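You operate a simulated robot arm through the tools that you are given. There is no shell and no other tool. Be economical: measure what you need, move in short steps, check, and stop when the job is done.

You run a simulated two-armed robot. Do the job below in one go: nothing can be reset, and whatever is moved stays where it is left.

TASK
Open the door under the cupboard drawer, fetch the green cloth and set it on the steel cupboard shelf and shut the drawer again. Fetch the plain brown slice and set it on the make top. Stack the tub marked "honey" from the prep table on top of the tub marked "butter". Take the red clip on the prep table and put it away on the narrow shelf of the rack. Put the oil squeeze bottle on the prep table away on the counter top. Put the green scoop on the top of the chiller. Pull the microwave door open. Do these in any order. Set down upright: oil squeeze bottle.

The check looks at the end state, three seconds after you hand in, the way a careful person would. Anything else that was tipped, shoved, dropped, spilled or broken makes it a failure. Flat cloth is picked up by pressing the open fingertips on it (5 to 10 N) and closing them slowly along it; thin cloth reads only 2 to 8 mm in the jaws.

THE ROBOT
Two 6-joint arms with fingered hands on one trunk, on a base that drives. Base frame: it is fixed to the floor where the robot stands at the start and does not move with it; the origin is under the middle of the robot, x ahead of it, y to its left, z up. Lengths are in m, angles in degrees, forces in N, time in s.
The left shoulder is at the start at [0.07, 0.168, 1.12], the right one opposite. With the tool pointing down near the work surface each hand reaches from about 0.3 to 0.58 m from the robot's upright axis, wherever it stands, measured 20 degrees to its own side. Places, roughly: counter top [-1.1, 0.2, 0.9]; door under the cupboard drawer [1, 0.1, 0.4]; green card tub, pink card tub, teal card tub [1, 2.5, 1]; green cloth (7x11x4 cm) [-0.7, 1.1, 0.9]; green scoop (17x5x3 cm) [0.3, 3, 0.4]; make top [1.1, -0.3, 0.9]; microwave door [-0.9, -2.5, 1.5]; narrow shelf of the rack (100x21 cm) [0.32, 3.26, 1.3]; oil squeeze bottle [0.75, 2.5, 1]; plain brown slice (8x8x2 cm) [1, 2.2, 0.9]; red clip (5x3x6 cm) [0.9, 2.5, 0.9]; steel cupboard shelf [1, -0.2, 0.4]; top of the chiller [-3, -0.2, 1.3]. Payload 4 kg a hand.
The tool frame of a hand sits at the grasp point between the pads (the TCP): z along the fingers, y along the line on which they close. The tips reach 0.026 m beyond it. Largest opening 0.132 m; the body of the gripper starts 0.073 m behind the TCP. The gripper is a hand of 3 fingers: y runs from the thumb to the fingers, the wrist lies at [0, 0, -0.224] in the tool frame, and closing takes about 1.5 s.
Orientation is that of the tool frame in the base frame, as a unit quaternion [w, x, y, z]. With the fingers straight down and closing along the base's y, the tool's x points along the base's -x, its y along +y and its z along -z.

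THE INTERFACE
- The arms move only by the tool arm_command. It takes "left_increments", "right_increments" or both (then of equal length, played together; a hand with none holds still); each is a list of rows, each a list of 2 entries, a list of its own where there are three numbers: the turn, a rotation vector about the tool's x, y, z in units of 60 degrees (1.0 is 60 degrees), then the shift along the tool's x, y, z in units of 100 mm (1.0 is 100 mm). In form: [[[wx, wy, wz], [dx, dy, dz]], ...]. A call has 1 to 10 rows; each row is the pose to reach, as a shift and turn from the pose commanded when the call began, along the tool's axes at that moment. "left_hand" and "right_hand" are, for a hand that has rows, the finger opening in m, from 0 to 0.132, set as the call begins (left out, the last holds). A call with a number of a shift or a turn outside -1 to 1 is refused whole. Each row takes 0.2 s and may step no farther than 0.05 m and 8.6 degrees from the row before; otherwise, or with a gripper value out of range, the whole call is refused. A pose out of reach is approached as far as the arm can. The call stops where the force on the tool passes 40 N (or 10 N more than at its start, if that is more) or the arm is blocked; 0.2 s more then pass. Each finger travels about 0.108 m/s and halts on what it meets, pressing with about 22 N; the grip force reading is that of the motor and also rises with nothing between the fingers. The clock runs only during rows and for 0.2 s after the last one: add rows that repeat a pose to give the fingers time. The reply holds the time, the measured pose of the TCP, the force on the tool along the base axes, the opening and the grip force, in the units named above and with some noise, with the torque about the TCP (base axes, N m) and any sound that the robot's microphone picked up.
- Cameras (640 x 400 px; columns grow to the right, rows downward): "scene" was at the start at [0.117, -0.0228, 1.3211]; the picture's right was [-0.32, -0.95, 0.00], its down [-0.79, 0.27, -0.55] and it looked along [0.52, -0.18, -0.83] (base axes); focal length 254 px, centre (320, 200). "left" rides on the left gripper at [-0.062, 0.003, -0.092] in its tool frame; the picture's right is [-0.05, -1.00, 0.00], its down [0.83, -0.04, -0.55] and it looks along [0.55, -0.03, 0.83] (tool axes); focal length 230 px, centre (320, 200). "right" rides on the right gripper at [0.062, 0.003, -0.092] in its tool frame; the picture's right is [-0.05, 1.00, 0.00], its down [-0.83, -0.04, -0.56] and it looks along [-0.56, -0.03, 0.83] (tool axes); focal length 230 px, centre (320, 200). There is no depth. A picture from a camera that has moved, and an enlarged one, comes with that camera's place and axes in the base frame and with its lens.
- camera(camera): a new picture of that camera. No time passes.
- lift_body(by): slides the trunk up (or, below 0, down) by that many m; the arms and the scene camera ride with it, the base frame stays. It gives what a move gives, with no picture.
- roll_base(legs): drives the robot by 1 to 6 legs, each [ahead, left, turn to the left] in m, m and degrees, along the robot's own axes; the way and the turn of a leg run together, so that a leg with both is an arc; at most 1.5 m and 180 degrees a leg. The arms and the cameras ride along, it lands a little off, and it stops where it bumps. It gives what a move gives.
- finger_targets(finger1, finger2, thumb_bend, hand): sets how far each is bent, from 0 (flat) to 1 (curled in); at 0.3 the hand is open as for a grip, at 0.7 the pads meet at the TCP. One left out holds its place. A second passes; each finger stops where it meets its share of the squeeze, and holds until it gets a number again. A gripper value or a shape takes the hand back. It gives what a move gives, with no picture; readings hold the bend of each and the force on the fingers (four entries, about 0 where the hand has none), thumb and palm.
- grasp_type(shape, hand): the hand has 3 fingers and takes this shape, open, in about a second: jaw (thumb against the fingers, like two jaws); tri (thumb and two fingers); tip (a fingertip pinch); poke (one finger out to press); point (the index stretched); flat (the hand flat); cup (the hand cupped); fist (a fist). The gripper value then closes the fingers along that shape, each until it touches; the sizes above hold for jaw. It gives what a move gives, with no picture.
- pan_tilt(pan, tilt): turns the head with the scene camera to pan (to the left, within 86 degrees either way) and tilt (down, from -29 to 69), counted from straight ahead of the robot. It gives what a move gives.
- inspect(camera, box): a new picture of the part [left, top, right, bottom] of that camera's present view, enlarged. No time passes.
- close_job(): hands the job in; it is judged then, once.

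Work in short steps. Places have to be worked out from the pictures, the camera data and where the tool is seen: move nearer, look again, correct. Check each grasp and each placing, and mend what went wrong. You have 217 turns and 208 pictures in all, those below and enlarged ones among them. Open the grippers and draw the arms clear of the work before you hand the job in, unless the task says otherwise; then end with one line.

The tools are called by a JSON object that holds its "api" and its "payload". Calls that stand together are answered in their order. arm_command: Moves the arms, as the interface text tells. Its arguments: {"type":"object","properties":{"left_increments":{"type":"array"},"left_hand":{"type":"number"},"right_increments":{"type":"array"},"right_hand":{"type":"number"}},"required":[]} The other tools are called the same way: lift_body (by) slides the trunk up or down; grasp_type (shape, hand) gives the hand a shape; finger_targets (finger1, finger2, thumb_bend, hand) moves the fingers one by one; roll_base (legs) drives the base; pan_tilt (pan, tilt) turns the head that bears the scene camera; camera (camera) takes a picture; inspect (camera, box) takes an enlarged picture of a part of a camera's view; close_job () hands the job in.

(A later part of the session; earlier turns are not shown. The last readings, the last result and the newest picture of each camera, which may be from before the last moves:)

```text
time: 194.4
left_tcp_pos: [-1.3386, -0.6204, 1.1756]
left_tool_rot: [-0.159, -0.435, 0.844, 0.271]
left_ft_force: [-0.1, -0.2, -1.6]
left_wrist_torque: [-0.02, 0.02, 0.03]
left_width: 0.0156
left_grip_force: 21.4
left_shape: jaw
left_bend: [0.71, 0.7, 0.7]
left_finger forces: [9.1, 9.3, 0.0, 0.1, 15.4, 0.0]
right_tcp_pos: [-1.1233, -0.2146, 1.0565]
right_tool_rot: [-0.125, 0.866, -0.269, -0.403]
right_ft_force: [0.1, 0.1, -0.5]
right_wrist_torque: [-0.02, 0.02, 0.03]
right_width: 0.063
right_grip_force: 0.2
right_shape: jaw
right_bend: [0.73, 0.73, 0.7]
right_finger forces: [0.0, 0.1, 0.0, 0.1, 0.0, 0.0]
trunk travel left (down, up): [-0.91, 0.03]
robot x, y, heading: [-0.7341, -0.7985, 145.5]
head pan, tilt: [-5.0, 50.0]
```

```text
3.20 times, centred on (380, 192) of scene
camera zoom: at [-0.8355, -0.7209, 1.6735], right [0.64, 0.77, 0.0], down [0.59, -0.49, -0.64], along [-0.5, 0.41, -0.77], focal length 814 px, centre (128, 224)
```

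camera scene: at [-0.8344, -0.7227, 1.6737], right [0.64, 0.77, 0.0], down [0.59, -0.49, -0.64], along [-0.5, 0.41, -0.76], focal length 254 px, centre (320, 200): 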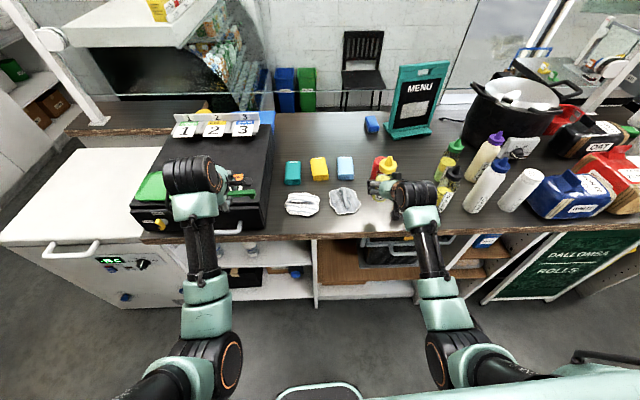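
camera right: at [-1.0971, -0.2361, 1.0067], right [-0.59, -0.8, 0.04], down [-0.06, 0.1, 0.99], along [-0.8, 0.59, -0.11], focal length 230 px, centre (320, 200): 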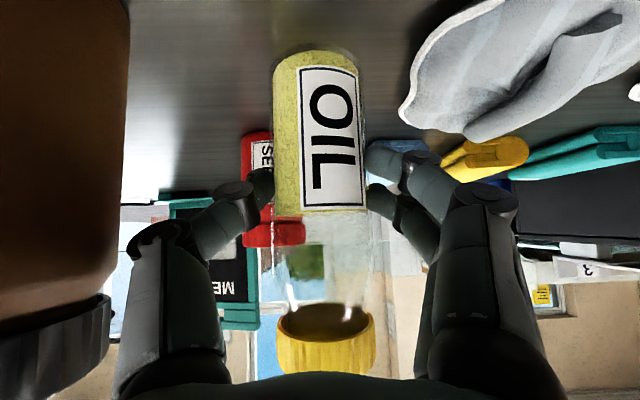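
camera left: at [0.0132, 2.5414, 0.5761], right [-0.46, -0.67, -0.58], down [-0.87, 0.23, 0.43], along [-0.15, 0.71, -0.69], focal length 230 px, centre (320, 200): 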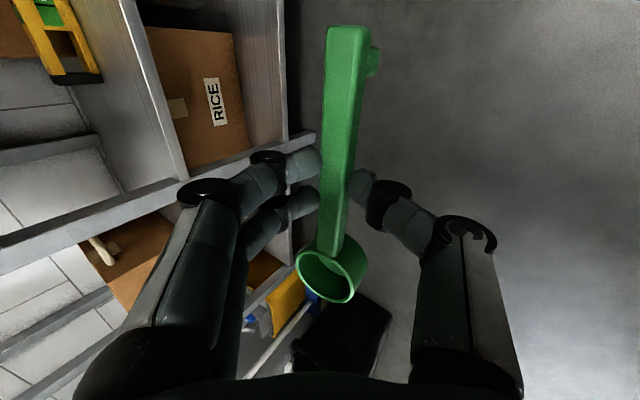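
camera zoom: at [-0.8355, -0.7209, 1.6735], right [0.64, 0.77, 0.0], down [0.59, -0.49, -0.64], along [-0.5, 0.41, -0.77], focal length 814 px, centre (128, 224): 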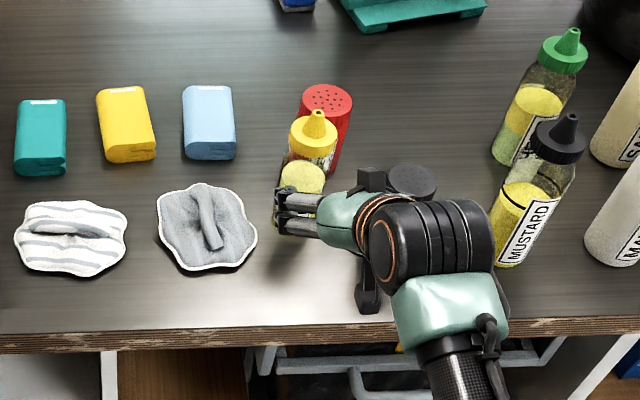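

Bottle stands well. I back off and look left toward the chiller.

{"api": "roll_base", "payload": {"legs": [[-0.45, 0, 0]]}}

{"api": "pan_tilt", "payload": {"pan": 0, "tilt": 25}}

{"api": "camera", "payload": {"camera": "scene"}}

{"api": "pan_tilt", "payload": {"pan": 60, "tilt": 20}}

{"api": "camera", "payload": {"camera": "scene"}}

```text
time: 197.1
left_tcp_pos: [-0.9768, -0.8764, 1.1735]
left_tool_rot: [-0.16, -0.44, 0.842, 0.268]
left_ft_force: [-0.4, -0.4, -1.4]
left_wrist_torque: [0.01, 0.01, 0.04]
left_width: 0.0151
left_grip_force: 21.9
left_shape: jaw
left_bend: [0.71, 0.7, 0.7]
left_finger forces: [9.0, 9.3, 0.1, 0.0, 15.4, 0.0]
right_tcp_pos: [-0.7641, -0.4673, 1.0557]
right_tool_rot: [-0.124, 0.867, -0.265, -0.403]
right_ft_force: [0.3, 0.9, 0.2]
right_wrist_torque: [-0.05, -0.01, -0.01]
right_width: 0.0633
right_grip_force: 0.1
right_shape: jaw
right_bend: [0.73, 0.73, 0.7]
right_finger forces: [0.1, 0.0, 0.1, 0.1, 0.0, 0.0]
trunk travel left (down, up): [-0.91, 0.03]
robot x, y, heading: [-0.3701, -1.0471, 145.8]
head pan, tilt: [-5.0, 50.0]
```

```text
time: 197.9
left_tcp_pos: [-0.9743, -0.8756, 1.1755]
left_tool_rot: [-0.16, -0.44, 0.842, 0.268]
left_ft_force: [0.1, 0.1, 0.5]
left_wrist_torque: [-0.01, -0.01, 0.04]
left_width: 0.0152
left_grip_force: 22.6
left_shape: jaw
left_bend: [0.71, 0.7, 0.7]
left_finger forces: [9.1, 9.3, 0.1, 0.0, 15.5, 0.0]
right_tcp_pos: [-0.7627, -0.4695, 1.057]
right_tool_rot: [-0.123, 0.867, -0.264, -0.403]
right_ft_force: [0.2, -1.3, -0.2]
right_wrist_torque: [0.0, -0.01, 0.0]
right_width: 0.0634
right_grip_force: 0.1
right_shape: jaw
right_bend: [0.73, 0.73, 0.7]
right_finger forces: [0.0, 0.0, 0.0, 0.1, 0.1, 0.0]
trunk travel left (down, up): [-0.91, 0.03]
robot x, y, heading: [-0.367, -1.0478, 145.8]
head pan, tilt: [0.0, 25.0]
```

```text
125 pictures are left
camera scene: at [-0.4867, -0.9684, 1.7109], right [0.56, 0.83, 0.0], down [0.35, -0.24, -0.91], along [-0.75, 0.51, -0.42], focal length 254 px, centre (320, 200)
```

scene: 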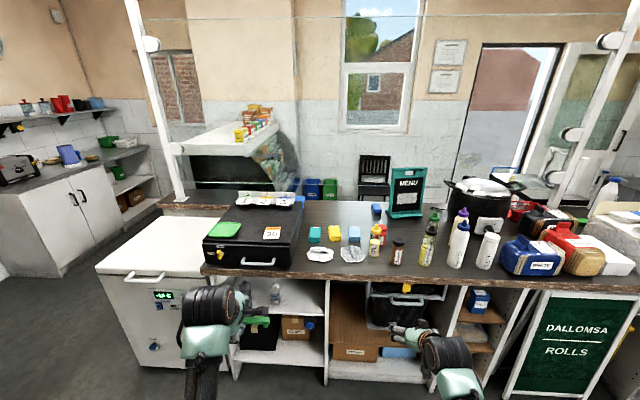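

```text
time: 199.2
left_tcp_pos: [-0.9754, -0.8761, 1.1746]
left_tool_rot: [-0.161, -0.441, 0.841, 0.269]
left_ft_force: [0.4, -0.4, -0.9]
left_wrist_torque: [0.05, 0.01, -0.02]
left_width: 0.0152
left_grip_force: 22.1
left_shape: jaw
left_bend: [0.71, 0.7, 0.7]
left_finger forces: [9.1, 9.4, 0.0, 0.0, 15.4, 0.0]
right_tcp_pos: [-0.7635, -0.468, 1.0557]
right_tool_rot: [-0.124, 0.867, -0.266, -0.402]
right_ft_force: [1.2, -0.1, 0.2]
right_wrist_torque: [0.02, -0.04, 0.0]
right_width: 0.0635
right_grip_force: 0.1
right_shape: jaw
right_bend: [0.73, 0.73, 0.7]
right_finger forces: [0.1, 0.0, 0.0, 0.0, 0.1, 0.0]
trunk travel left (down, up): [-0.91, 0.03]
robot x, y, heading: [-0.3682, -1.0524, 145.9]
head pan, tilt: [60.0, 20.0]
```

```text
124 pictures are left
camera scene: at [-0.4948, -1.0603, 1.719], right [-0.44, 0.9, 0.0], down [0.31, 0.15, -0.94], along [-0.84, -0.41, -0.34], focal length 254 px, centre (320, 200)
```

scene: 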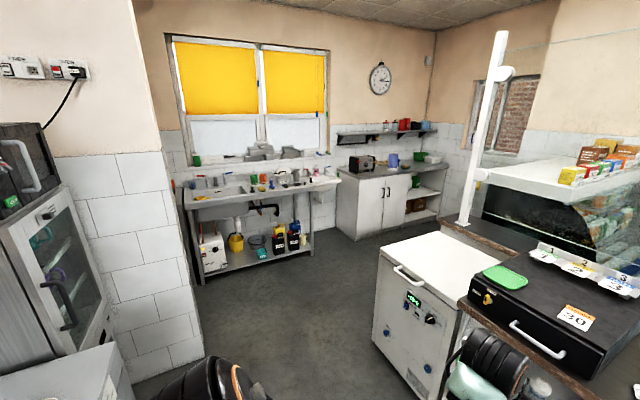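

The chiller's top spans roughly n -1.6…-2.6, reachable from its left side via the passage past the chest. I drive forward a bit, left along the aisle, and look.

{"api": "roll_base", "payload": {"legs": [[0.3, 0, -0.8], [0, 1.0, 0], [0, 0.7, 0]]}}

{"api": "pan_tilt", "payload": {"pan": -20, "tilt": 25}}

{"api": "camera", "payload": {"camera": "scene"}}

```text
time: 209.5
left_tcp_pos: [-2.1829, -2.1135, 1.1752]
left_tool_rot: [-0.162, -0.445, 0.839, 0.267]
left_ft_force: [0.3, 0.6, 0.3]
left_wrist_torque: [0.02, -0.01, -0.04]
left_width: 0.0153
left_grip_force: 22.4
left_shape: jaw
left_bend: [0.71, 0.7, 0.7]
left_finger forces: [9.1, 9.4, 0.0, 0.1, 15.5, 0.1]
right_tcp_pos: [-1.9749, -1.7023, 1.0572]
right_tool_rot: [-0.12, 0.869, -0.258, -0.404]
right_ft_force: [-0.5, -0.2, 0.0]
right_wrist_torque: [0.0, 0.06, -0.01]
right_width: 0.0635
right_grip_force: 0.0
right_shape: jaw
right_bend: [0.73, 0.73, 0.7]
right_finger forces: [0.0, 0.0, 0.0, 0.1, 0.1, 0.0]
trunk travel left (down, up): [-0.91, 0.03]
robot x, y, heading: [-1.5743, -2.279, 146.5]
head pan, tilt: [60.0, 20.0]
```

```text
time: 211.0
left_tcp_pos: [-2.1827, -2.1148, 1.1756]
left_tool_rot: [-0.161, -0.445, 0.84, 0.267]
left_ft_force: [0.0, -0.6, -0.6]
left_wrist_torque: [0.01, 0.0, -0.01]
left_width: 0.0152
left_grip_force: 22.0
left_shape: jaw
left_bend: [0.71, 0.7, 0.7]
left_finger forces: [9.1, 9.3, 0.0, 0.0, 15.5, 0.0]
right_tcp_pos: [-1.9756, -1.7031, 1.0567]
right_tool_rot: [-0.12, 0.87, -0.258, -0.403]
right_ft_force: [-0.5, 0.5, 0.6]
right_wrist_torque: [0.03, 0.0, -0.02]
right_width: 0.0634
right_grip_force: 0.0
right_shape: jaw
right_bend: [0.73, 0.73, 0.7]
right_finger forces: [0.0, 0.0, 0.1, 0.0, 0.0, 0.0]
trunk travel left (down, up): [-0.91, 0.03]
robot x, y, heading: [-1.5782, -2.2792, 146.7]
head pan, tilt: [-20.0, 25.0]
```

```text
123 pictures are left
camera scene: at [-1.6726, -2.1779, 1.7109], right [0.8, 0.6, 0.0], down [0.25, -0.34, -0.91], along [-0.54, 0.73, -0.42], focal length 254 px, centre (320, 200)
```

scene: 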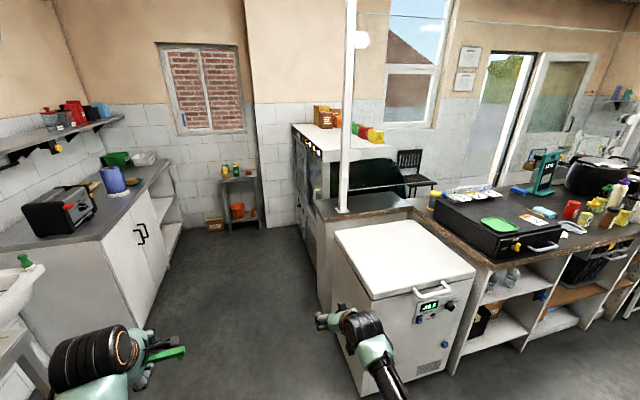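

The passage is clear. I drive forward 1.4 m alongside, then check.

{"api": "roll_base", "payload": {"legs": [[1.4, 0, -2]]}}

{"api": "pan_tilt", "payload": {"pan": -60, "tilt": 30}}

{"api": "camera", "payload": {"camera": "scene"}}

```text
time: 217.9
left_tcp_pos: [-3.3225, -1.3257, 1.1767]
left_tool_rot: [-0.159, -0.434, 0.845, 0.269]
left_ft_force: [-0.2, 0.1, -0.7]
left_wrist_torque: [0.01, 0.03, 0.01]
left_width: 0.0152
left_grip_force: 22.1
left_shape: jaw
left_bend: [0.71, 0.7, 0.7]
left_finger forces: [9.1, 9.1, 0.0, 0.1, 15.5, 0.0]
right_tcp_pos: [-3.1019, -0.9209, 1.0565]
right_tool_rot: [-0.127, 0.865, -0.271, -0.402]
right_ft_force: [0.6, -0.3, 0.9]
right_wrist_torque: [0.0, 0.03, 0.0]
right_width: 0.0635
right_grip_force: 0.1
right_shape: jaw
right_bend: [0.73, 0.73, 0.7]
right_finger forces: [0.1, 0.0, 0.0, 0.0, 0.0, 0.1]
trunk travel left (down, up): [-0.91, 0.03]
robot x, y, heading: [-2.719, -1.5066, 145.0]
head pan, tilt: [-20.0, 25.0]
```

```text
time: 219.0
left_tcp_pos: [-3.321, -1.3242, 1.1755]
left_tool_rot: [-0.158, -0.433, 0.846, 0.27]
left_ft_force: [-0.2, 0.1, -0.3]
left_wrist_torque: [0.0, -0.04, 0.01]
left_width: 0.0153
left_grip_force: 21.9
left_shape: jaw
left_bend: [0.71, 0.7, 0.7]
left_finger forces: [9.1, 9.2, 0.1, 0.0, 15.5, 0.0]
right_tcp_pos: [-3.1034, -0.9201, 1.0571]
right_tool_rot: [-0.128, 0.865, -0.272, -0.401]
right_ft_force: [-0.5, -0.7, 0.0]
right_wrist_torque: [0.0, -0.03, -0.01]
right_width: 0.0634
right_grip_force: 0.1
right_shape: jaw
right_bend: [0.73, 0.73, 0.7]
right_finger forces: [0.0, 0.0, 0.0, 0.0, 0.0, 0.0]
trunk travel left (down, up): [-0.91, 0.03]
robot x, y, heading: [-2.7199, -1.5063, 145.1]
head pan, tilt: [-60.0, 30.0]
```

```text
122 pictures are left
camera scene: at [-2.7519, -1.3869, 1.703], right [1.0, -0.08, 0.0], down [-0.04, -0.5, -0.87], along [0.07, 0.86, -0.5], focal length 254 px, centre (320, 200)
```

scene: 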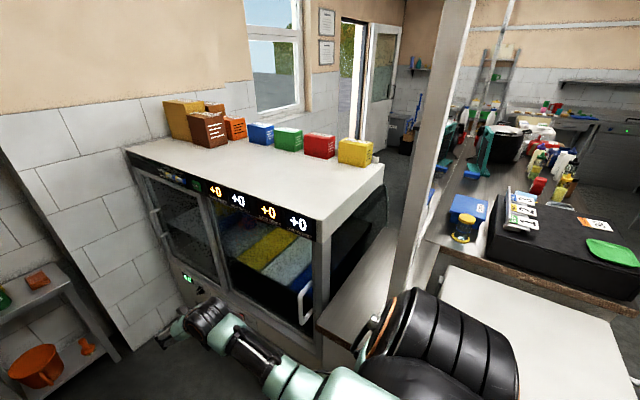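

Chiller top is flat, with boxes along the far edge; front half free. I position at u≈-2.94, n≈-1.92, turn to face it, then raise the scoop hand.

{"api": "roll_base", "payload": {"legs": [[0, 0.15, 0], [0.56, 0, 0], [0, 0, -91]]}}

{"api": "arm_command", "payload": {"left_increments": [[[0, 0, 0], [0, 0.15, -0.2]], [[0, 0, 0], [0, 0.3, -0.4]], [[0, 0, 0], [0, 0.45, -0.6]], [[0, 0, 0], [0, 0.58, -0.81]]]}}

{"api": "arm_command", "payload": {"left_increments": [[[0, 0, 0], [0, 0.15, -0.2]], [[0, 0, 0], [0, 0.3, -0.4]], [[0, 0, 0], [0, 0.45, -0.6]], [[0, 0, 0], [0, 0.58, -0.81]], [[0, 0, 0], [0, 0.7, -0.95]]]}}

{"api": "pan_tilt", "payload": {"pan": 5, "tilt": 30}}

{"api": "camera", "payload": {"camera": "scene"}}

```text
time: 227.1
left_tcp_pos: [-3.0609, -0.7184, 1.1766]
left_tool_rot: [0.083, 0.305, 0.9, 0.302]
left_ft_force: [-0.3, -0.3, -0.7]
left_wrist_torque: [-0.01, -0.02, -0.05]
left_width: 0.0153
left_grip_force: 22.3
left_shape: jaw
left_bend: [0.71, 0.7, 0.7]
left_finger forces: [8.5, 8.5, 0.0, 0.0, 14.7, 0.0]
right_tcp_pos: [-2.6627, -0.948, 1.0559]
right_tool_rot: [0.377, -0.409, 0.809, 0.19]
right_ft_force: [-0.3, 0.5, -0.5]
right_wrist_torque: [0.01, -0.02, 0.01]
right_width: 0.0638
right_grip_force: 0.0
right_shape: jaw
right_bend: [0.73, 0.73, 0.7]
right_finger forces: [0.1, 0.0, 0.0, 0.0, 0.0, 0.0]
trunk travel left (down, up): [-0.91, 0.03]
robot x, y, heading: [-3.2589, -1.3155, 53.4]
head pan, tilt: [-60.0, 30.0]
```

```text
time: 228.1
left_tcp_pos: [-3.0585, -0.7205, 1.2745]
left_tool_rot: [0.083, 0.305, 0.9, 0.3]
left_ft_force: [-0.1, 0.4, -0.7]
left_wrist_torque: [0.0, -0.03, 0.0]
left_width: 0.0151
left_grip_force: 21.8
left_shape: jaw
left_bend: [0.71, 0.7, 0.7]
left_finger forces: [8.2, 8.2, 0.1, 0.1, 14.6, 0.0]
right_tcp_pos: [-2.6623, -0.9479, 1.0556]
right_tool_rot: [0.376, -0.409, 0.81, 0.189]
right_ft_force: [0.7, -0.1, -0.2]
right_wrist_torque: [0.02, 0.0, 0.0]
right_width: 0.0636
right_grip_force: 0.0
right_shape: jaw
right_bend: [0.73, 0.73, 0.7]
right_finger forces: [0.0, 0.0, 0.0, 0.0, 0.0, 0.2]
trunk travel left (down, up): [-0.91, 0.03]
robot x, y, heading: [-3.2629, -1.3135, 53.4]
head pan, tilt: [-60.0, 30.0]
```

```text
time: 229.3
left_tcp_pos: [-3.0272, -0.7143, 1.3587]
left_tool_rot: [0.083, 0.304, 0.899, 0.303]
left_ft_force: [0.1, 0.8, -0.3]
left_wrist_torque: [0.0, 0.01, -0.01]
left_width: 0.0147
left_grip_force: 21.9
left_shape: jaw
left_bend: [0.71, 0.7, 0.7]
left_finger forces: [7.9, 7.9, 0.0, 0.0, 14.3, 0.0]
left hand out of reach, approached as far as the arm can: row 3, 4, 5
right_tcp_pos: [-2.6617, -0.9474, 1.0566]
right_tool_rot: [0.376, -0.408, 0.81, 0.189]
right_ft_force: [-0.1, -0.3, -0.6]
right_wrist_torque: [-0.04, 0.02, 0.0]
right_width: 0.0632
right_grip_force: 0.1
right_shape: jaw
right_bend: [0.73, 0.73, 0.7]
right_finger forces: [0.1, 0.0, 0.1, 0.0, 0.0, 0.1]
trunk travel left (down, up): [-0.91, 0.03]
robot x, y, heading: [-3.2612, -1.3156, 53.2]
head pan, tilt: [-60.0, 30.0]
```

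```text
time: 230.6
left_tcp_pos: [-3.027, -0.7136, 1.3591]
left_tool_rot: [0.082, 0.304, 0.899, 0.303]
left_ft_force: [-0.6, 0.2, -0.8]
left_wrist_torque: [0.02, -0.02, 0.01]
left_width: 0.0149
left_grip_force: 21.8
left_shape: jaw
left_bend: [0.71, 0.7, 0.7]
left_finger forces: [7.9, 7.9, 0.0, 0.0, 14.3, 0.1]
right_tcp_pos: [-2.6631, -0.9488, 1.0564]
right_tool_rot: [0.377, -0.409, 0.809, 0.19]
right_ft_force: [-1.0, -0.8, 0.7]
right_wrist_torque: [0.03, 0.01, -0.01]
right_width: 0.0635
right_grip_force: 0.1
right_shape: jaw
right_bend: [0.73, 0.73, 0.7]
right_finger forces: [0.0, 0.0, 0.0, 0.0, 0.0, 0.0]
trunk travel left (down, up): [-0.91, 0.03]
robot x, y, heading: [-3.2635, -1.3126, 53.5]
head pan, tilt: [5.0, 30.0]
```

```text
121 pictures are left
camera scene: at [-3.1823, -1.1979, 1.7029], right [0.85, -0.52, 0.0], down [-0.26, -0.43, -0.87], along [0.45, 0.74, -0.5], focal length 254 px, centre (320, 200)
```

scene: 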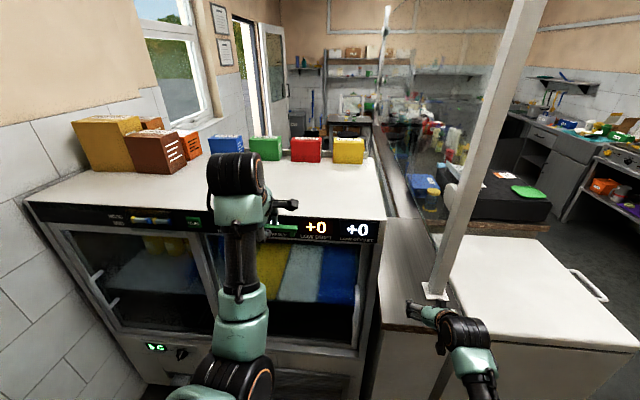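

Right hand must stay clear of the white post, so I retract it 10 cm, raise the trunk the last 3 cm, drive 0.15 forward and extend the left arm.

{"api": "arm_command", "payload": {"right_increments": [[[0, 0, 0], [0.16, 0, -0.19]], [[0, 0, 0], [0.32, 0, -0.38]], [[0, 0, 0], [0.48, 0, -0.57]], [[0, 0, 0], [0.64, 0, -0.77]]]}}

{"api": "lift_body", "payload": {"by": 0.03}}

{"api": "roll_base", "payload": {"legs": [[0.16, 0, 0]]}}

{"api": "arm_command", "payload": {"left_increments": [[[0, 0, 0], [0, 0.28, 0.1]], [[0, 0, 0], [0, 0.56, 0.2]], [[0, 0, 0], [0, 0.84, 0.3]], [[0, 0, 0], [0, 1.0, 0.4]]]}}

{"api": "camera", "payload": {"camera": "scene"}}

{"api": "camera", "payload": {"camera": "left"}}

```text
time: 231.6
left_tcp_pos: [-3.0293, -0.7137, 1.3607]
left_tool_rot: [0.084, 0.304, 0.899, 0.304]
left_ft_force: [-0.4, -0.1, -0.9]
left_wrist_torque: [0.01, 0.0, -0.03]
left_width: 0.0149
left_grip_force: 21.7
left_shape: jaw
left_bend: [0.71, 0.7, 0.7]
left_finger forces: [7.9, 7.9, 0.0, 0.0, 14.4, 0.0]
right_tcp_pos: [-2.7233, -1.0304, 1.0566]
right_tool_rot: [0.376, -0.408, 0.81, 0.189]
right_ft_force: [-0.7, -0.3, -0.1]
right_wrist_torque: [0.02, 0.02, 0.02]
right_width: 0.0636
right_grip_force: 0.0
right_shape: jaw
right_bend: [0.73, 0.73, 0.7]
right_finger forces: [0.0, 0.1, 0.0, 0.0, 0.1, 0.1]
trunk travel left (down, up): [-0.91, 0.03]
robot x, y, heading: [-3.2639, -1.3159, 53.4]
head pan, tilt: [5.0, 30.0]
```

```text
time: 232.4
left_tcp_pos: [-3.0283, -0.7137, 1.3897]
left_tool_rot: [0.083, 0.304, 0.899, 0.304]
left_ft_force: [-0.3, 1.3, 0.0]
left_wrist_torque: [-0.03, 0.0, -0.04]
left_width: 0.0147
left_grip_force: 22.2
left_shape: jaw
left_bend: [0.71, 0.7, 0.7]
left_finger forces: [7.9, 8.0, 0.0, 0.0, 14.3, 0.0]
right_tcp_pos: [-2.7217, -1.029, 1.0864]
right_tool_rot: [0.376, -0.408, 0.81, 0.189]
right_ft_force: [-0.1, 0.2, 0.0]
right_wrist_torque: [0.0, 0.03, 0.01]
right_width: 0.0631
right_grip_force: 0.0
right_shape: jaw
right_bend: [0.73, 0.73, 0.7]
right_finger forces: [0.0, 0.1, 0.0, 0.0, 0.0, 0.0]
trunk travel left (down, up): [-0.94, 0.0]
robot x, y, heading: [-3.2588, -1.3148, 53.6]
head pan, tilt: [5.0, 30.0]
```

```text
time: 233.8
left_tcp_pos: [-2.9314, -0.5874, 1.3905]
left_tool_rot: [0.083, 0.304, 0.899, 0.304]
left_ft_force: [-0.3, 0.4, -0.4]
left_wrist_torque: [-0.04, 0.0, -0.03]
left_width: 0.0145
left_grip_force: 22.2
left_shape: jaw
left_bend: [0.71, 0.7, 0.7]
left_finger forces: [7.9, 7.9, 0.0, 0.0, 14.5, 0.0]
right_tcp_pos: [-2.627, -0.9026, 1.0881]
right_tool_rot: [0.378, -0.407, 0.81, 0.189]
right_ft_force: [-0.8, -0.1, -0.5]
right_wrist_torque: [-0.02, 0.0, -0.02]
right_width: 0.0635
right_grip_force: 0.1
right_shape: jaw
right_bend: [0.73, 0.73, 0.7]
right_finger forces: [0.0, 0.0, 0.0, 0.1, 0.0, 0.0]
trunk travel left (down, up): [-0.94, 0.0]
robot x, y, heading: [-3.166, -1.1808, 53.4]
head pan, tilt: [5.0, 30.0]
```

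```text
time: 234.8
left_tcp_pos: [-2.8662, -0.4993, 1.4163]
left_tool_rot: [0.083, 0.305, 0.899, 0.303]
left_ft_force: [-0.2, 0.2, -0.8]
left_wrist_torque: [-0.04, 0.03, -0.01]
left_width: 0.0149
left_grip_force: 21.7
left_shape: jaw
left_bend: [0.71, 0.7, 0.7]
left_finger forces: [7.6, 7.7, 0.0, 0.0, 14.2, 0.1]
right_tcp_pos: [-2.6245, -0.8993, 1.0846]
right_tool_rot: [0.376, -0.407, 0.81, 0.188]
right_ft_force: [0.5, -0.1, -0.2]
right_wrist_torque: [0.03, 0.01, 0.02]
right_width: 0.0632
right_grip_force: 0.1
right_shape: jaw
right_bend: [0.73, 0.73, 0.7]
right_finger forces: [0.0, 0.1, 0.0, 0.0, 0.1, 0.0]
trunk travel left (down, up): [-0.94, 0.0]
robot x, y, heading: [-3.1638, -1.1842, 53.2]
head pan, tilt: [5.0, 30.0]
```

```text
120 pictures are left
camera scene: at [-3.0847, -1.067, 1.7328], right [0.85, -0.53, 0.0], down [-0.26, -0.43, -0.87], along [0.45, 0.74, -0.5], focal length 254 px, centre (320, 200)
```

scene: 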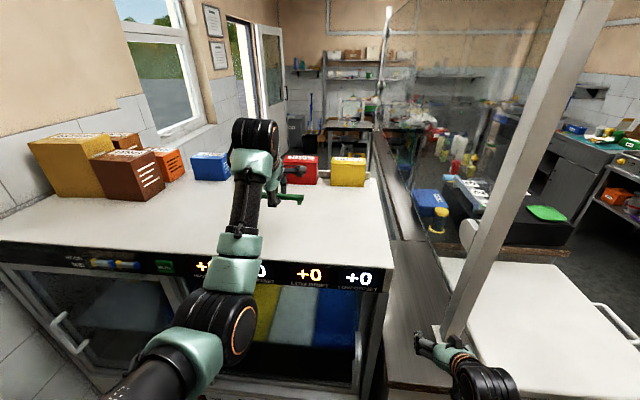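

```text
119 pictures are left
camera left: at [-2.846, -0.5808, 1.4893], right [-0.46, -0.66, -0.6], down [-0.87, 0.2, 0.45], along [-0.18, 0.72, -0.67], focal length 230 px, centre (320, 200)
```

left: 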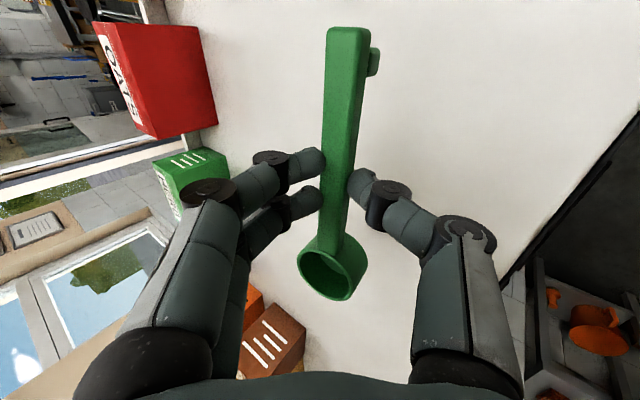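

The scoop hangs over the chiller top ≈14 cm inside the edge. I lower 5 cm, then creep.

{"api": "arm_command", "payload": {"left_increments": [[[0, 0, 0], [0, -0.1, 0.14]], [[0, 0, 0], [0, -0.2, 0.28]], [[0, 0, 0], [0, -0.29, 0.4]]]}}

{"api": "camera", "payload": {"camera": "left"}}

```text
time: 235.6
left_tcp_pos: [-2.8695, -0.4998, 1.3667]
left_tool_rot: [0.084, 0.306, 0.898, 0.304]
left_ft_force: [-0.6, 0.5, 0.0]
left_wrist_torque: [0.01, -0.02, 0.01]
left_width: 0.0145
left_grip_force: 21.7
left_shape: jaw
left_bend: [0.71, 0.7, 0.7]
left_finger forces: [7.7, 7.5, 0.0, 0.0, 14.1, 0.0]
right_tcp_pos: [-2.6262, -0.9002, 1.0869]
right_tool_rot: [0.377, -0.407, 0.81, 0.188]
right_ft_force: [0.5, 0.3, -0.1]
right_wrist_torque: [0.03, 0.02, -0.01]
right_width: 0.0635
right_grip_force: 0.1
right_shape: jaw
right_bend: [0.73, 0.73, 0.7]
right_finger forces: [0.0, 0.0, 0.1, 0.1, 0.1, 0.0]
trunk travel left (down, up): [-0.94, 0.0]
robot x, y, heading: [-3.1627, -1.1862, 53.3]
head pan, tilt: [5.0, 30.0]
```

```text
118 pictures are left
camera left: at [-2.849, -0.5806, 1.4406], right [-0.46, -0.66, -0.6], down [-0.87, 0.2, 0.45], along [-0.18, 0.73, -0.66], focal length 230 px, centre (320, 200)
```

left: 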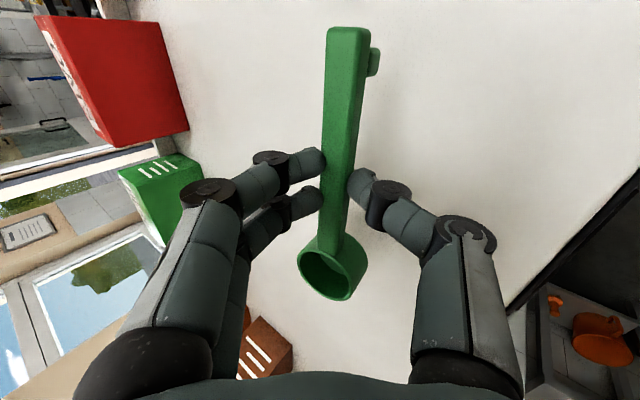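

{"api": "arm_command", "payload": {"left_increments": [[[0, 0, 0], [0, -0.03, 0.04]], [[0, 0, 0], [0, -0.06, 0.08]], [[0, 0, 0], [0, -0.09, 0.12]], [[0, 0, 0], [0, -0.12, 0.16]]]}}

```text
time: 236.6
left_tcp_pos: [-2.8696, -0.4983, 1.347]
left_tool_rot: [0.084, 0.304, 0.899, 0.303]
left_ft_force: [-0.3, 0.2, -0.1]
left_wrist_torque: [-0.02, -0.02, 0.01]
left_width: 0.0147
left_grip_force: 22.5
left_shape: jaw
left_bend: [0.71, 0.7, 0.7]
left_finger forces: [7.5, 7.5, 0.0, 0.0, 14.1, 0.0]
right_tcp_pos: [-2.6244, -0.8995, 1.0859]
right_tool_rot: [0.376, -0.407, 0.811, 0.188]
right_ft_force: [-0.2, -0.6, -0.2]
right_wrist_torque: [0.01, -0.04, -0.03]
right_width: 0.0634
right_grip_force: 0.1
right_shape: jaw
right_bend: [0.73, 0.73, 0.7]
right_finger forces: [0.0, 0.0, 0.0, 0.0, 0.1, 0.1]
trunk travel left (down, up): [-0.94, 0.0]
robot x, y, heading: [-3.164, -1.1876, 53.3]
head pan, tilt: [5.0, 30.0]
```

No contact yet at 1.347; I keep creeping down in 4 mm steps.

{"api": "arm_command", "payload": {"left_increments": [[[0, 0, 0], [0, -0.03, 0.03]], [[0, 0, 0], [0, -0.05, 0.06]], [[0, 0, 0], [0, -0.07, 0.09]], [[0, 0, 0], [0, -0.07, 0.09]]]}}

{"api": "inspect", "payload": {"camera": "scene", "box": [220, 130, 380, 255]}}

```text
time: 237.6
left_tcp_pos: [-2.8696, -0.4988, 1.3366]
left_tool_rot: [0.084, 0.305, 0.899, 0.303]
left_ft_force: [-0.9, 0.4, 0.2]
left_wrist_torque: [0.0, 0.0, -0.01]
left_width: 0.0146
left_grip_force: 21.9
left_shape: jaw
left_bend: [0.71, 0.7, 0.7]
left_finger forces: [7.5, 7.5, 0.0, 0.1, 13.9, 0.0]
right_tcp_pos: [-2.6244, -0.8992, 1.0851]
right_tool_rot: [0.377, -0.407, 0.81, 0.188]
right_ft_force: [-1.0, -0.2, -0.6]
right_wrist_torque: [0.02, -0.02, 0.03]
right_width: 0.0633
right_grip_force: 0.1
right_shape: jaw
right_bend: [0.73, 0.73, 0.7]
right_finger forces: [0.0, 0.0, 0.1, 0.0, 0.0, 0.0]
trunk travel left (down, up): [-0.94, 0.0]
robot x, y, heading: [-3.1639, -1.1836, 53.2]
head pan, tilt: [5.0, 30.0]
```

```text
3.20 times, centred on (300, 192) of scene
camera zoom: at [-3.0856, -1.0682, 1.7329], right [0.85, -0.53, 0.0], down [-0.26, -0.43, -0.87], along [0.46, 0.74, -0.5], focal length 814 px, centre (384, 224)
```

zoom: 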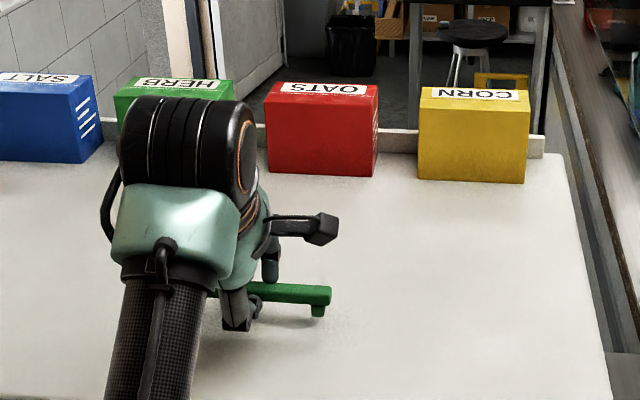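

{"api": "arm_command", "payload": {"left_increments": [[[0, 0, 0], [0, -0.03, 0.03]], [[0, 0, 0], [0, -0.05, 0.06]], [[0, 0, 0], [0, -0.07, 0.09]], [[0, 0, 0], [0, -0.09, 0.12]], [[0, 0, 0], [0, -0.09, 0.12]]]}}

```text
time: 238.8
left_tcp_pos: [-2.8709, -0.4988, 1.3233]
left_tool_rot: [0.085, 0.304, 0.898, 0.305]
left_ft_force: [0.0, 0.4, 6.0]
left_wrist_torque: [0.05, -0.1, -0.02]
left_width: 0.013
left_grip_force: 22.0
left_shape: jaw
left_bend: [0.71, 0.71, 0.71]
left_finger forces: [10.0, 10.4, 0.1, 0.0, 11.8, 0.1]
right_tcp_pos: [-2.627, -0.9001, 1.0866]
right_tool_rot: [0.377, -0.407, 0.81, 0.188]
right_ft_force: [-0.6, -0.7, 0.3]
right_wrist_torque: [-0.06, 0.0, -0.02]
right_width: 0.0634
right_grip_force: 0.0
right_shape: jaw
right_bend: [0.73, 0.73, 0.7]
right_finger forces: [0.2, 0.0, 0.0, 0.0, 0.0, 0.0]
trunk travel left (down, up): [-0.94, 0.0]
robot x, y, heading: [-3.1638, -1.1863, 53.3]
head pan, tilt: [5.0, 30.0]
```

Contact. I release while easing up slightly so the thumb doesn't scrape, then withdraw.

{"api": "arm_command", "payload": {"left_increments": [[[0, 0, 0], [0, 0.03, -0.04]], [[0, 0, 0], [0, 0.05, -0.08]], [[0, 0, 0], [0, 0.06, -0.1]], [[0, 0, 0], [0, 0.06, -0.1]], [[0, 0, 0], [0, 0.06, -0.3]], [[0, 0, 0], [0, 0.06, -0.6]], [[0, 0, 0], [0, 0.1, -0.9]]], "left_hand": 0.05}}

{"api": "camera", "payload": {"camera": "left"}}

{"api": "camera", "payload": {"camera": "scene"}}

```text
time: 240.4
left_tcp_pos: [-2.8947, -0.5385, 1.4001]
left_tool_rot: [0.083, 0.305, 0.899, 0.304]
left_ft_force: [0.3, 0.6, 0.1]
left_wrist_torque: [0.0, 0.01, 0.02]
left_width: 0.0497
left_grip_force: 0.2
left_shape: jaw
left_bend: [0.73, 0.73, 0.7]
left_finger forces: [0.0, 0.0, 0.1, 0.0, 0.0, 0.0]
right_tcp_pos: [-2.6248, -0.8994, 1.086]
right_tool_rot: [0.376, -0.407, 0.811, 0.188]
right_ft_force: [0.7, -1.1, 0.4]
right_wrist_torque: [0.01, 0.0, 0.01]
right_width: 0.0633
right_grip_force: 0.1
right_shape: jaw
right_bend: [0.73, 0.73, 0.7]
right_finger forces: [0.0, 0.0, 0.0, 0.0, 0.0, 0.0]
trunk travel left (down, up): [-0.94, 0.0]
robot x, y, heading: [-3.1622, -1.184, 53.0]
head pan, tilt: [5.0, 30.0]
```

```text
116 pictures are left
camera left: at [-2.8743, -0.6198, 1.4734], right [-0.46, -0.66, -0.6], down [-0.87, 0.2, 0.45], along [-0.18, 0.73, -0.66], focal length 230 px, centre (320, 200)
```

left: 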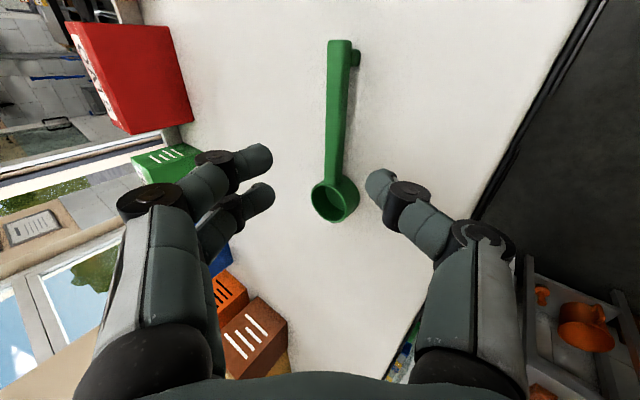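

```text
115 pictures are left
camera scene: at [-3.0857, -1.0688, 1.733], right [0.85, -0.53, 0.0], down [-0.26, -0.43, -0.87], along [0.46, 0.74, -0.5], focal length 254 px, centre (320, 200)
```

scene: 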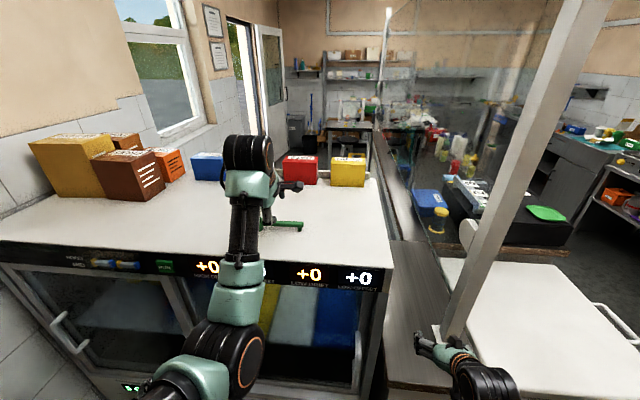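

Scoop rests on the chiller. I back out, turn toward the microwave and drive back up the passage.

{"api": "roll_base", "payload": {"legs": [[-0.22, 0, 0], [0, 0, -88], [1.2, 0, 0]]}}

{"api": "pan_tilt", "payload": {"pan": 10, "tilt": 10}}

{"api": "camera", "payload": {"camera": "scene"}}

```text
time: 251.6
left_tcp_pos: [-1.6294, -2.2938, 1.4001]
left_tool_rot: [0.271, 0.842, 0.437, 0.161]
left_ft_force: [0.0, -0.2, -0.1]
left_wrist_torque: [0.02, 0.02, 0.0]
left_width: 0.0497
left_grip_force: 0.1
left_shape: jaw
left_bend: [0.73, 0.73, 0.7]
left_finger forces: [0.1, 0.0, 0.0, 0.1, 0.0, 0.0]
right_tcp_pos: [-1.9777, -2.5749, 1.0862]
right_tool_rot: [0.402, 0.268, 0.867, -0.125]
right_ft_force: [-0.3, -0.7, 0.1]
right_wrist_torque: [0.02, 0.01, -0.03]
right_width: 0.0634
right_grip_force: 0.0
right_shape: jaw
right_bend: [0.73, 0.73, 0.7]
right_finger forces: [0.0, 0.0, 0.0, 0.2, 0.1, 0.0]
trunk travel left (down, up): [-0.94, 0.0]
robot x, y, heading: [-2.2848, -2.0506, -34.6]
head pan, tilt: [5.0, 30.0]
```

```text
time: 252.4
left_tcp_pos: [-1.6271, -2.2923, 1.3995]
left_tool_rot: [0.271, 0.843, 0.437, 0.161]
left_ft_force: [0.0, -0.3, 0.1]
left_wrist_torque: [0.0, -0.02, 0.0]
left_width: 0.0499
left_grip_force: 0.1
left_shape: jaw
left_bend: [0.73, 0.73, 0.7]
left_finger forces: [0.0, 0.1, 0.1, 0.1, 0.0, 0.0]
right_tcp_pos: [-1.9788, -2.5759, 1.0868]
right_tool_rot: [0.402, 0.268, 0.866, -0.125]
right_ft_force: [-0.8, -0.5, 0.1]
right_wrist_torque: [-0.01, -0.01, -0.01]
right_width: 0.0633
right_grip_force: 0.1
right_shape: jaw
right_bend: [0.73, 0.73, 0.7]
right_finger forces: [0.1, 0.0, 0.1, 0.1, 0.1, 0.0]
trunk travel left (down, up): [-0.94, 0.0]
robot x, y, heading: [-2.2852, -2.0504, -34.4]
head pan, tilt: [10.0, 10.0]
```

```text
114 pictures are left
camera scene: at [-2.159, -2.1166, 1.7652], right [-0.41, -0.91, 0.0], down [-0.16, 0.07, -0.98], along [0.9, -0.41, -0.17], focal length 254 px, centre (320, 200)
```

scene: 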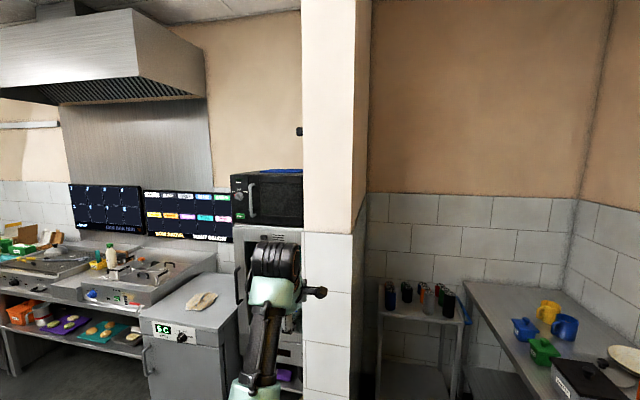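

The microwave sits on the tall fridge, handle at left of its door (hinge right), near the pillar. I roll the left hand to a horizontal grasp posture and fold the right hand down and back.

{"api": "arm_command", "payload": {"left_increments": [[[-0.05, -0.052, -0.103], [0, 0, 0]], [[-0.099, -0.104, -0.205], [0, 0, 0]], [[-0.149, -0.156, -0.308], [0, 0, 0]], [[-0.198, -0.209, -0.41], [0, 0, 0]], [[-0.248, -0.261, -0.513], [0, 0, 0]], [[-0.297, -0.313, -0.615], [0, 0, 0]], [[-0.347, -0.365, -0.718], [0, 0, 0]], [[-0.396, -0.417, -0.82], [0, 0, 0]]], "right_increments": [[[0, 0.1, 0], [0.08, 0, -0.1]], [[0, 0.2, 0], [0.16, 0, -0.2]], [[0, 0.3, 0], [0.24, 0, -0.3]], [[0, 0.4, 0], [0.32, 0, -0.4]], [[0, 0.5, 0], [0.4, 0, -0.5]], [[0, 0.6, 0], [0.48, 0, -0.6]], [[0, 0.7, 0], [0.56, 0, -0.7]], [[0, 0.8, 0], [0.64, 0, -0.77]]]}}

{"api": "arm_command", "payload": {"left_increments": [[[-0.047, -0.05, -0.098], [0, 0, 0]], [[-0.095, -0.1, -0.196], [0, 0, 0]], [[-0.142, -0.15, -0.294], [0, 0, 0]], [[-0.189, -0.2, -0.392], [0, 0, 0]], [[-0.237, -0.25, -0.49], [0, 0, 0]], [[-0.284, -0.299, -0.588], [0, 0, 0]]], "left_hand": 0.09}}

```text
time: 254.2
left_tcp_pos: [-1.6273, -2.2926, 1.3995]
left_tool_rot: [0.559, 0.529, 0.635, -0.062]
left_ft_force: [-0.3, -0.4, -0.6]
left_wrist_torque: [0.0, 0.02, 0.02]
left_width: 0.0496
left_grip_force: 0.0
left_shape: jaw
left_bend: [0.73, 0.73, 0.7]
left_finger forces: [0.1, 0.0, 0.1, 0.0, 0.1, 0.0]
right_tcp_pos: [-2.0598, -2.5224, 1.0781]
right_tool_rot: [0.016, 0.295, 0.955, -0.005]
right_ft_force: [0.3, 0.3, 0.8]
right_wrist_torque: [-0.02, 0.04, -0.03]
right_width: 0.0633
right_grip_force: 0.1
right_shape: jaw
right_bend: [0.73, 0.73, 0.7]
right_finger forces: [0.1, 0.0, 0.0, 0.0, 0.1, 0.0]
right hand out of reach, approached as far as the arm can: row 8
trunk travel left (down, up): [-0.94, 0.0]
robot x, y, heading: [-2.2854, -2.0474, -34.5]
head pan, tilt: [10.0, 10.0]
```

```text
time: 255.8
left_tcp_pos: [-1.6116, -2.2788, 1.4247]
left_tool_rot: [0.7, 0.221, 0.653, -0.186]
left_ft_force: [0.0, 0.1, 0.7]
left_wrist_torque: [-0.01, 0.0, -0.01]
left_width: 0.0897
left_grip_force: 0.0
left_shape: jaw
left_bend: [0.69, 0.69, 0.66]
left_finger forces: [0.0, 0.0, 0.0, 0.0, 0.0, 0.1]
right_tcp_pos: [-2.0606, -2.5225, 1.0791]
right_tool_rot: [0.017, 0.295, 0.955, -0.005]
right_ft_force: [0.3, -0.5, 0.0]
right_wrist_torque: [0.01, 0.01, -0.01]
right_width: 0.0633
right_grip_force: 0.0
right_shape: jaw
right_bend: [0.73, 0.73, 0.7]
right_finger forces: [0.1, 0.0, 0.0, 0.1, 0.0, 0.0]
trunk travel left (down, up): [-0.94, 0.0]
robot x, y, heading: [-2.2866, -2.0547, -34.4]
head pan, tilt: [10.0, 10.0]
stopped in row 6 (left hand): the arm was blocked; the commanded pose is now the measured one
```

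Left hand is horizontal. I move left 0.33 and forward 0.2 toward the microwave and look.

{"api": "roll_base", "payload": {"legs": [[0, 0.33, 0], [0.2, 0, 0]]}}

{"api": "pan_tilt", "payload": {"pan": 15, "tilt": 12}}

{"api": "camera", "payload": {"camera": "scene"}}

{"api": "camera", "payload": {"camera": "left"}}

```text
time: 259.2
left_tcp_pos: [-1.2655, -2.1138, 1.4266]
left_tool_rot: [0.701, 0.219, 0.653, -0.185]
left_ft_force: [0.1, 0.2, 0.5]
left_wrist_torque: [0.0, 0.04, -0.02]
left_width: 0.0897
left_grip_force: 0.0
left_shape: jaw
left_bend: [0.69, 0.69, 0.66]
left_finger forces: [0.0, 0.1, 0.0, 0.0, 0.0, 0.0]
right_tcp_pos: [-1.7124, -2.3584, 1.0809]
right_tool_rot: [0.018, 0.295, 0.955, -0.006]
right_ft_force: [-0.2, -0.1, 0.5]
right_wrist_torque: [-0.03, -0.02, 0.0]
right_width: 0.0634
right_grip_force: 0.1
right_shape: jaw
right_bend: [0.73, 0.73, 0.7]
right_finger forces: [0.0, 0.1, 0.0, 0.0, 0.0, 0.1]
trunk travel left (down, up): [-0.94, 0.0]
robot x, y, heading: [-1.9361, -1.8848, -34.0]
head pan, tilt: [10.0, 10.0]
```

```text
time: 259.9
left_tcp_pos: [-1.2604, -2.1143, 1.4248]
left_tool_rot: [0.7, 0.22, 0.653, -0.185]
left_ft_force: [0.8, 0.0, -0.3]
left_wrist_torque: [0.02, 0.03, -0.04]
left_width: 0.0898
left_grip_force: 0.1
left_shape: jaw
left_bend: [0.69, 0.69, 0.66]
left_finger forces: [0.0, 0.0, 0.1, 0.0, 0.1, 0.0]
right_tcp_pos: [-1.7111, -2.3586, 1.0786]
right_tool_rot: [0.017, 0.294, 0.956, -0.006]
right_ft_force: [-0.1, 0.4, 0.6]
right_wrist_torque: [-0.01, -0.01, 0.0]
right_width: 0.0633
right_grip_force: 0.0
right_shape: jaw
right_bend: [0.73, 0.73, 0.7]
right_finger forces: [0.1, 0.0, 0.0, 0.1, 0.0, 0.1]
trunk travel left (down, up): [-0.94, 0.0]
robot x, y, heading: [-1.932, -1.8894, -34.2]
head pan, tilt: [15.0, 12.0]
```

```text
113 pictures are left
camera scene: at [-1.8077, -1.9464, 1.7622], right [-0.33, -0.94, 0.0], down [-0.2, 0.07, -0.98], along [0.92, -0.32, -0.21], focal length 254 px, centre (320, 200)
```

scene: 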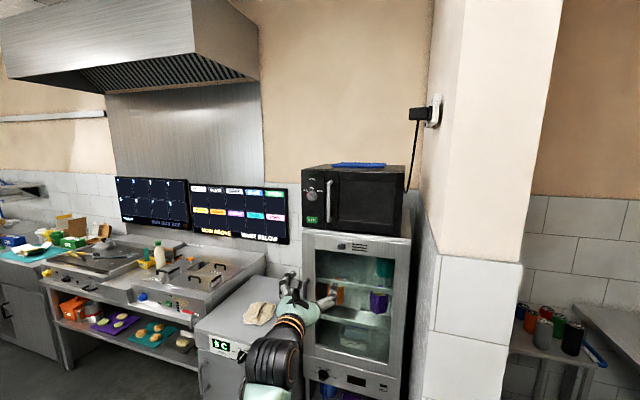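

```text
112 pictures are left
camera left: at [-1.342, -2.0629, 1.4813], right [-0.55, -0.84, -0.01], down [-0.42, 0.29, -0.86], along [0.72, -0.47, -0.51], focal length 230 px, centre (320, 200)
```

left: 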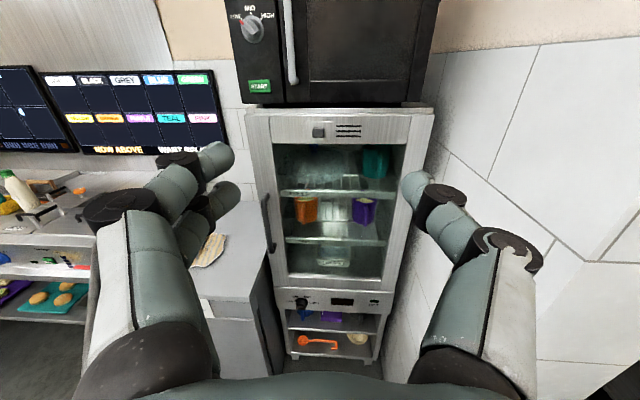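

Handle triangulated at ≈(-0.785, -2.35, 1.545), hinge ≈(-0.96, -2.59). The pillar would block my right hand, so I pull it back and inward, then drive left 0.1, forward 0.35.

{"api": "arm_command", "payload": {"right_increments": [[[0, 0, 0], [0.25, 0.2, 0.05]], [[0, 0, 0], [0.5, 0.4, 0.1]], [[0, 0, 0], [0.75, 0.6, 0.15]], [[0, 0, 0], [1.0, 0.8, 0.2]]]}}

{"api": "roll_base", "payload": {"legs": [[0, 0.12, 0], [0.33, 0, 0]]}}

{"api": "camera", "payload": {"camera": "scene"}}

{"api": "camera", "payload": {"camera": "left"}}

```text
time: 261.1
left_tcp_pos: [-1.2611, -2.1156, 1.4246]
left_tool_rot: [0.701, 0.221, 0.653, -0.184]
left_ft_force: [-0.3, 0.3, -0.3]
left_wrist_torque: [0.04, 0.0, -0.01]
left_width: 0.0898
left_grip_force: 0.1
left_shape: jaw
left_bend: [0.69, 0.69, 0.66]
left_finger forces: [0.1, 0.1, 0.1, 0.1, 0.0, 0.0]
right_tcp_pos: [-1.7685, -2.2857, 1.0577]
right_tool_rot: [0.008, 0.28, 0.957, -0.072]
right_ft_force: [1.1, -0.4, -0.2]
right_wrist_torque: [0.01, 0.0, -0.02]
right_width: 0.064
right_grip_force: 0.1
right_shape: jaw
right_bend: [0.73, 0.73, 0.7]
right_finger forces: [0.0, 0.0, 0.0, 0.1, 0.0, 0.0]
trunk travel left (down, up): [-0.94, 0.0]
robot x, y, heading: [-1.9337, -1.8896, -34.3]
head pan, tilt: [15.0, 12.0]
stopped in row 4 (right hand): the arm was blocked; the commanded pose is now the measured one
```

```text
time: 264.1
left_tcp_pos: [-0.924, -2.1999, 1.426]
left_tool_rot: [0.7, 0.22, 0.653, -0.186]
left_ft_force: [0.2, 0.0, -0.5]
left_wrist_torque: [-0.03, 0.04, -0.03]
left_width: 0.0896
left_grip_force: 0.0
left_shape: jaw
left_bend: [0.69, 0.69, 0.66]
left_finger forces: [0.0, 0.1, 0.1, 0.1, 0.0, 0.0]
right_tcp_pos: [-1.431, -2.3682, 1.0589]
right_tool_rot: [0.009, 0.281, 0.957, -0.071]
right_ft_force: [-0.2, 0.5, 0.0]
right_wrist_torque: [-0.02, 0.01, 0.01]
right_width: 0.0639
right_grip_force: 0.1
right_shape: jaw
right_bend: [0.73, 0.73, 0.7]
right_finger forces: [0.0, 0.1, 0.0, 0.0, 0.1, 0.0]
trunk travel left (down, up): [-0.94, 0.0]
robot x, y, heading: [-1.5931, -1.9726, -34.0]
head pan, tilt: [15.0, 12.0]
```

```text
111 pictures are left
camera scene: at [-1.4706, -2.0304, 1.7624], right [-0.33, -0.94, 0.0], down [-0.19, 0.07, -0.98], along [0.92, -0.32, -0.21], focal length 254 px, centre (320, 200)
```

scene: 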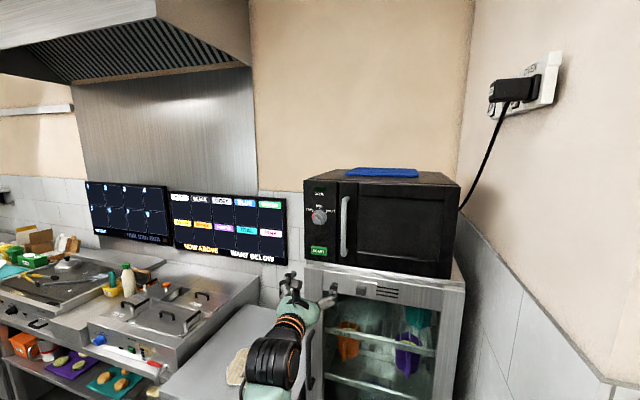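

```text
110 pictures are left
camera left: at [-1.0047, -2.1469, 1.4819], right [-0.55, -0.84, -0.01], down [-0.42, 0.29, -0.86], along [0.72, -0.47, -0.51], focal length 230 px, centre (320, 200)
```

left: 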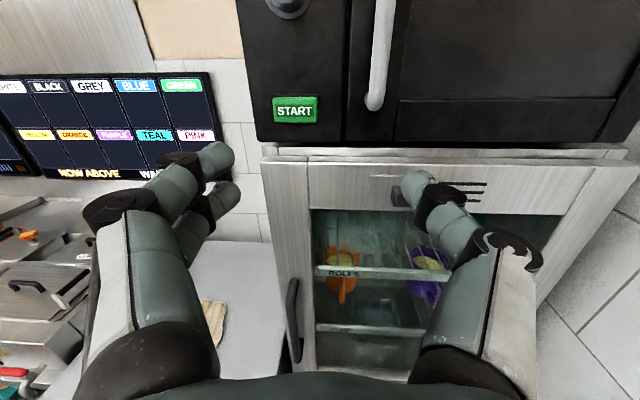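

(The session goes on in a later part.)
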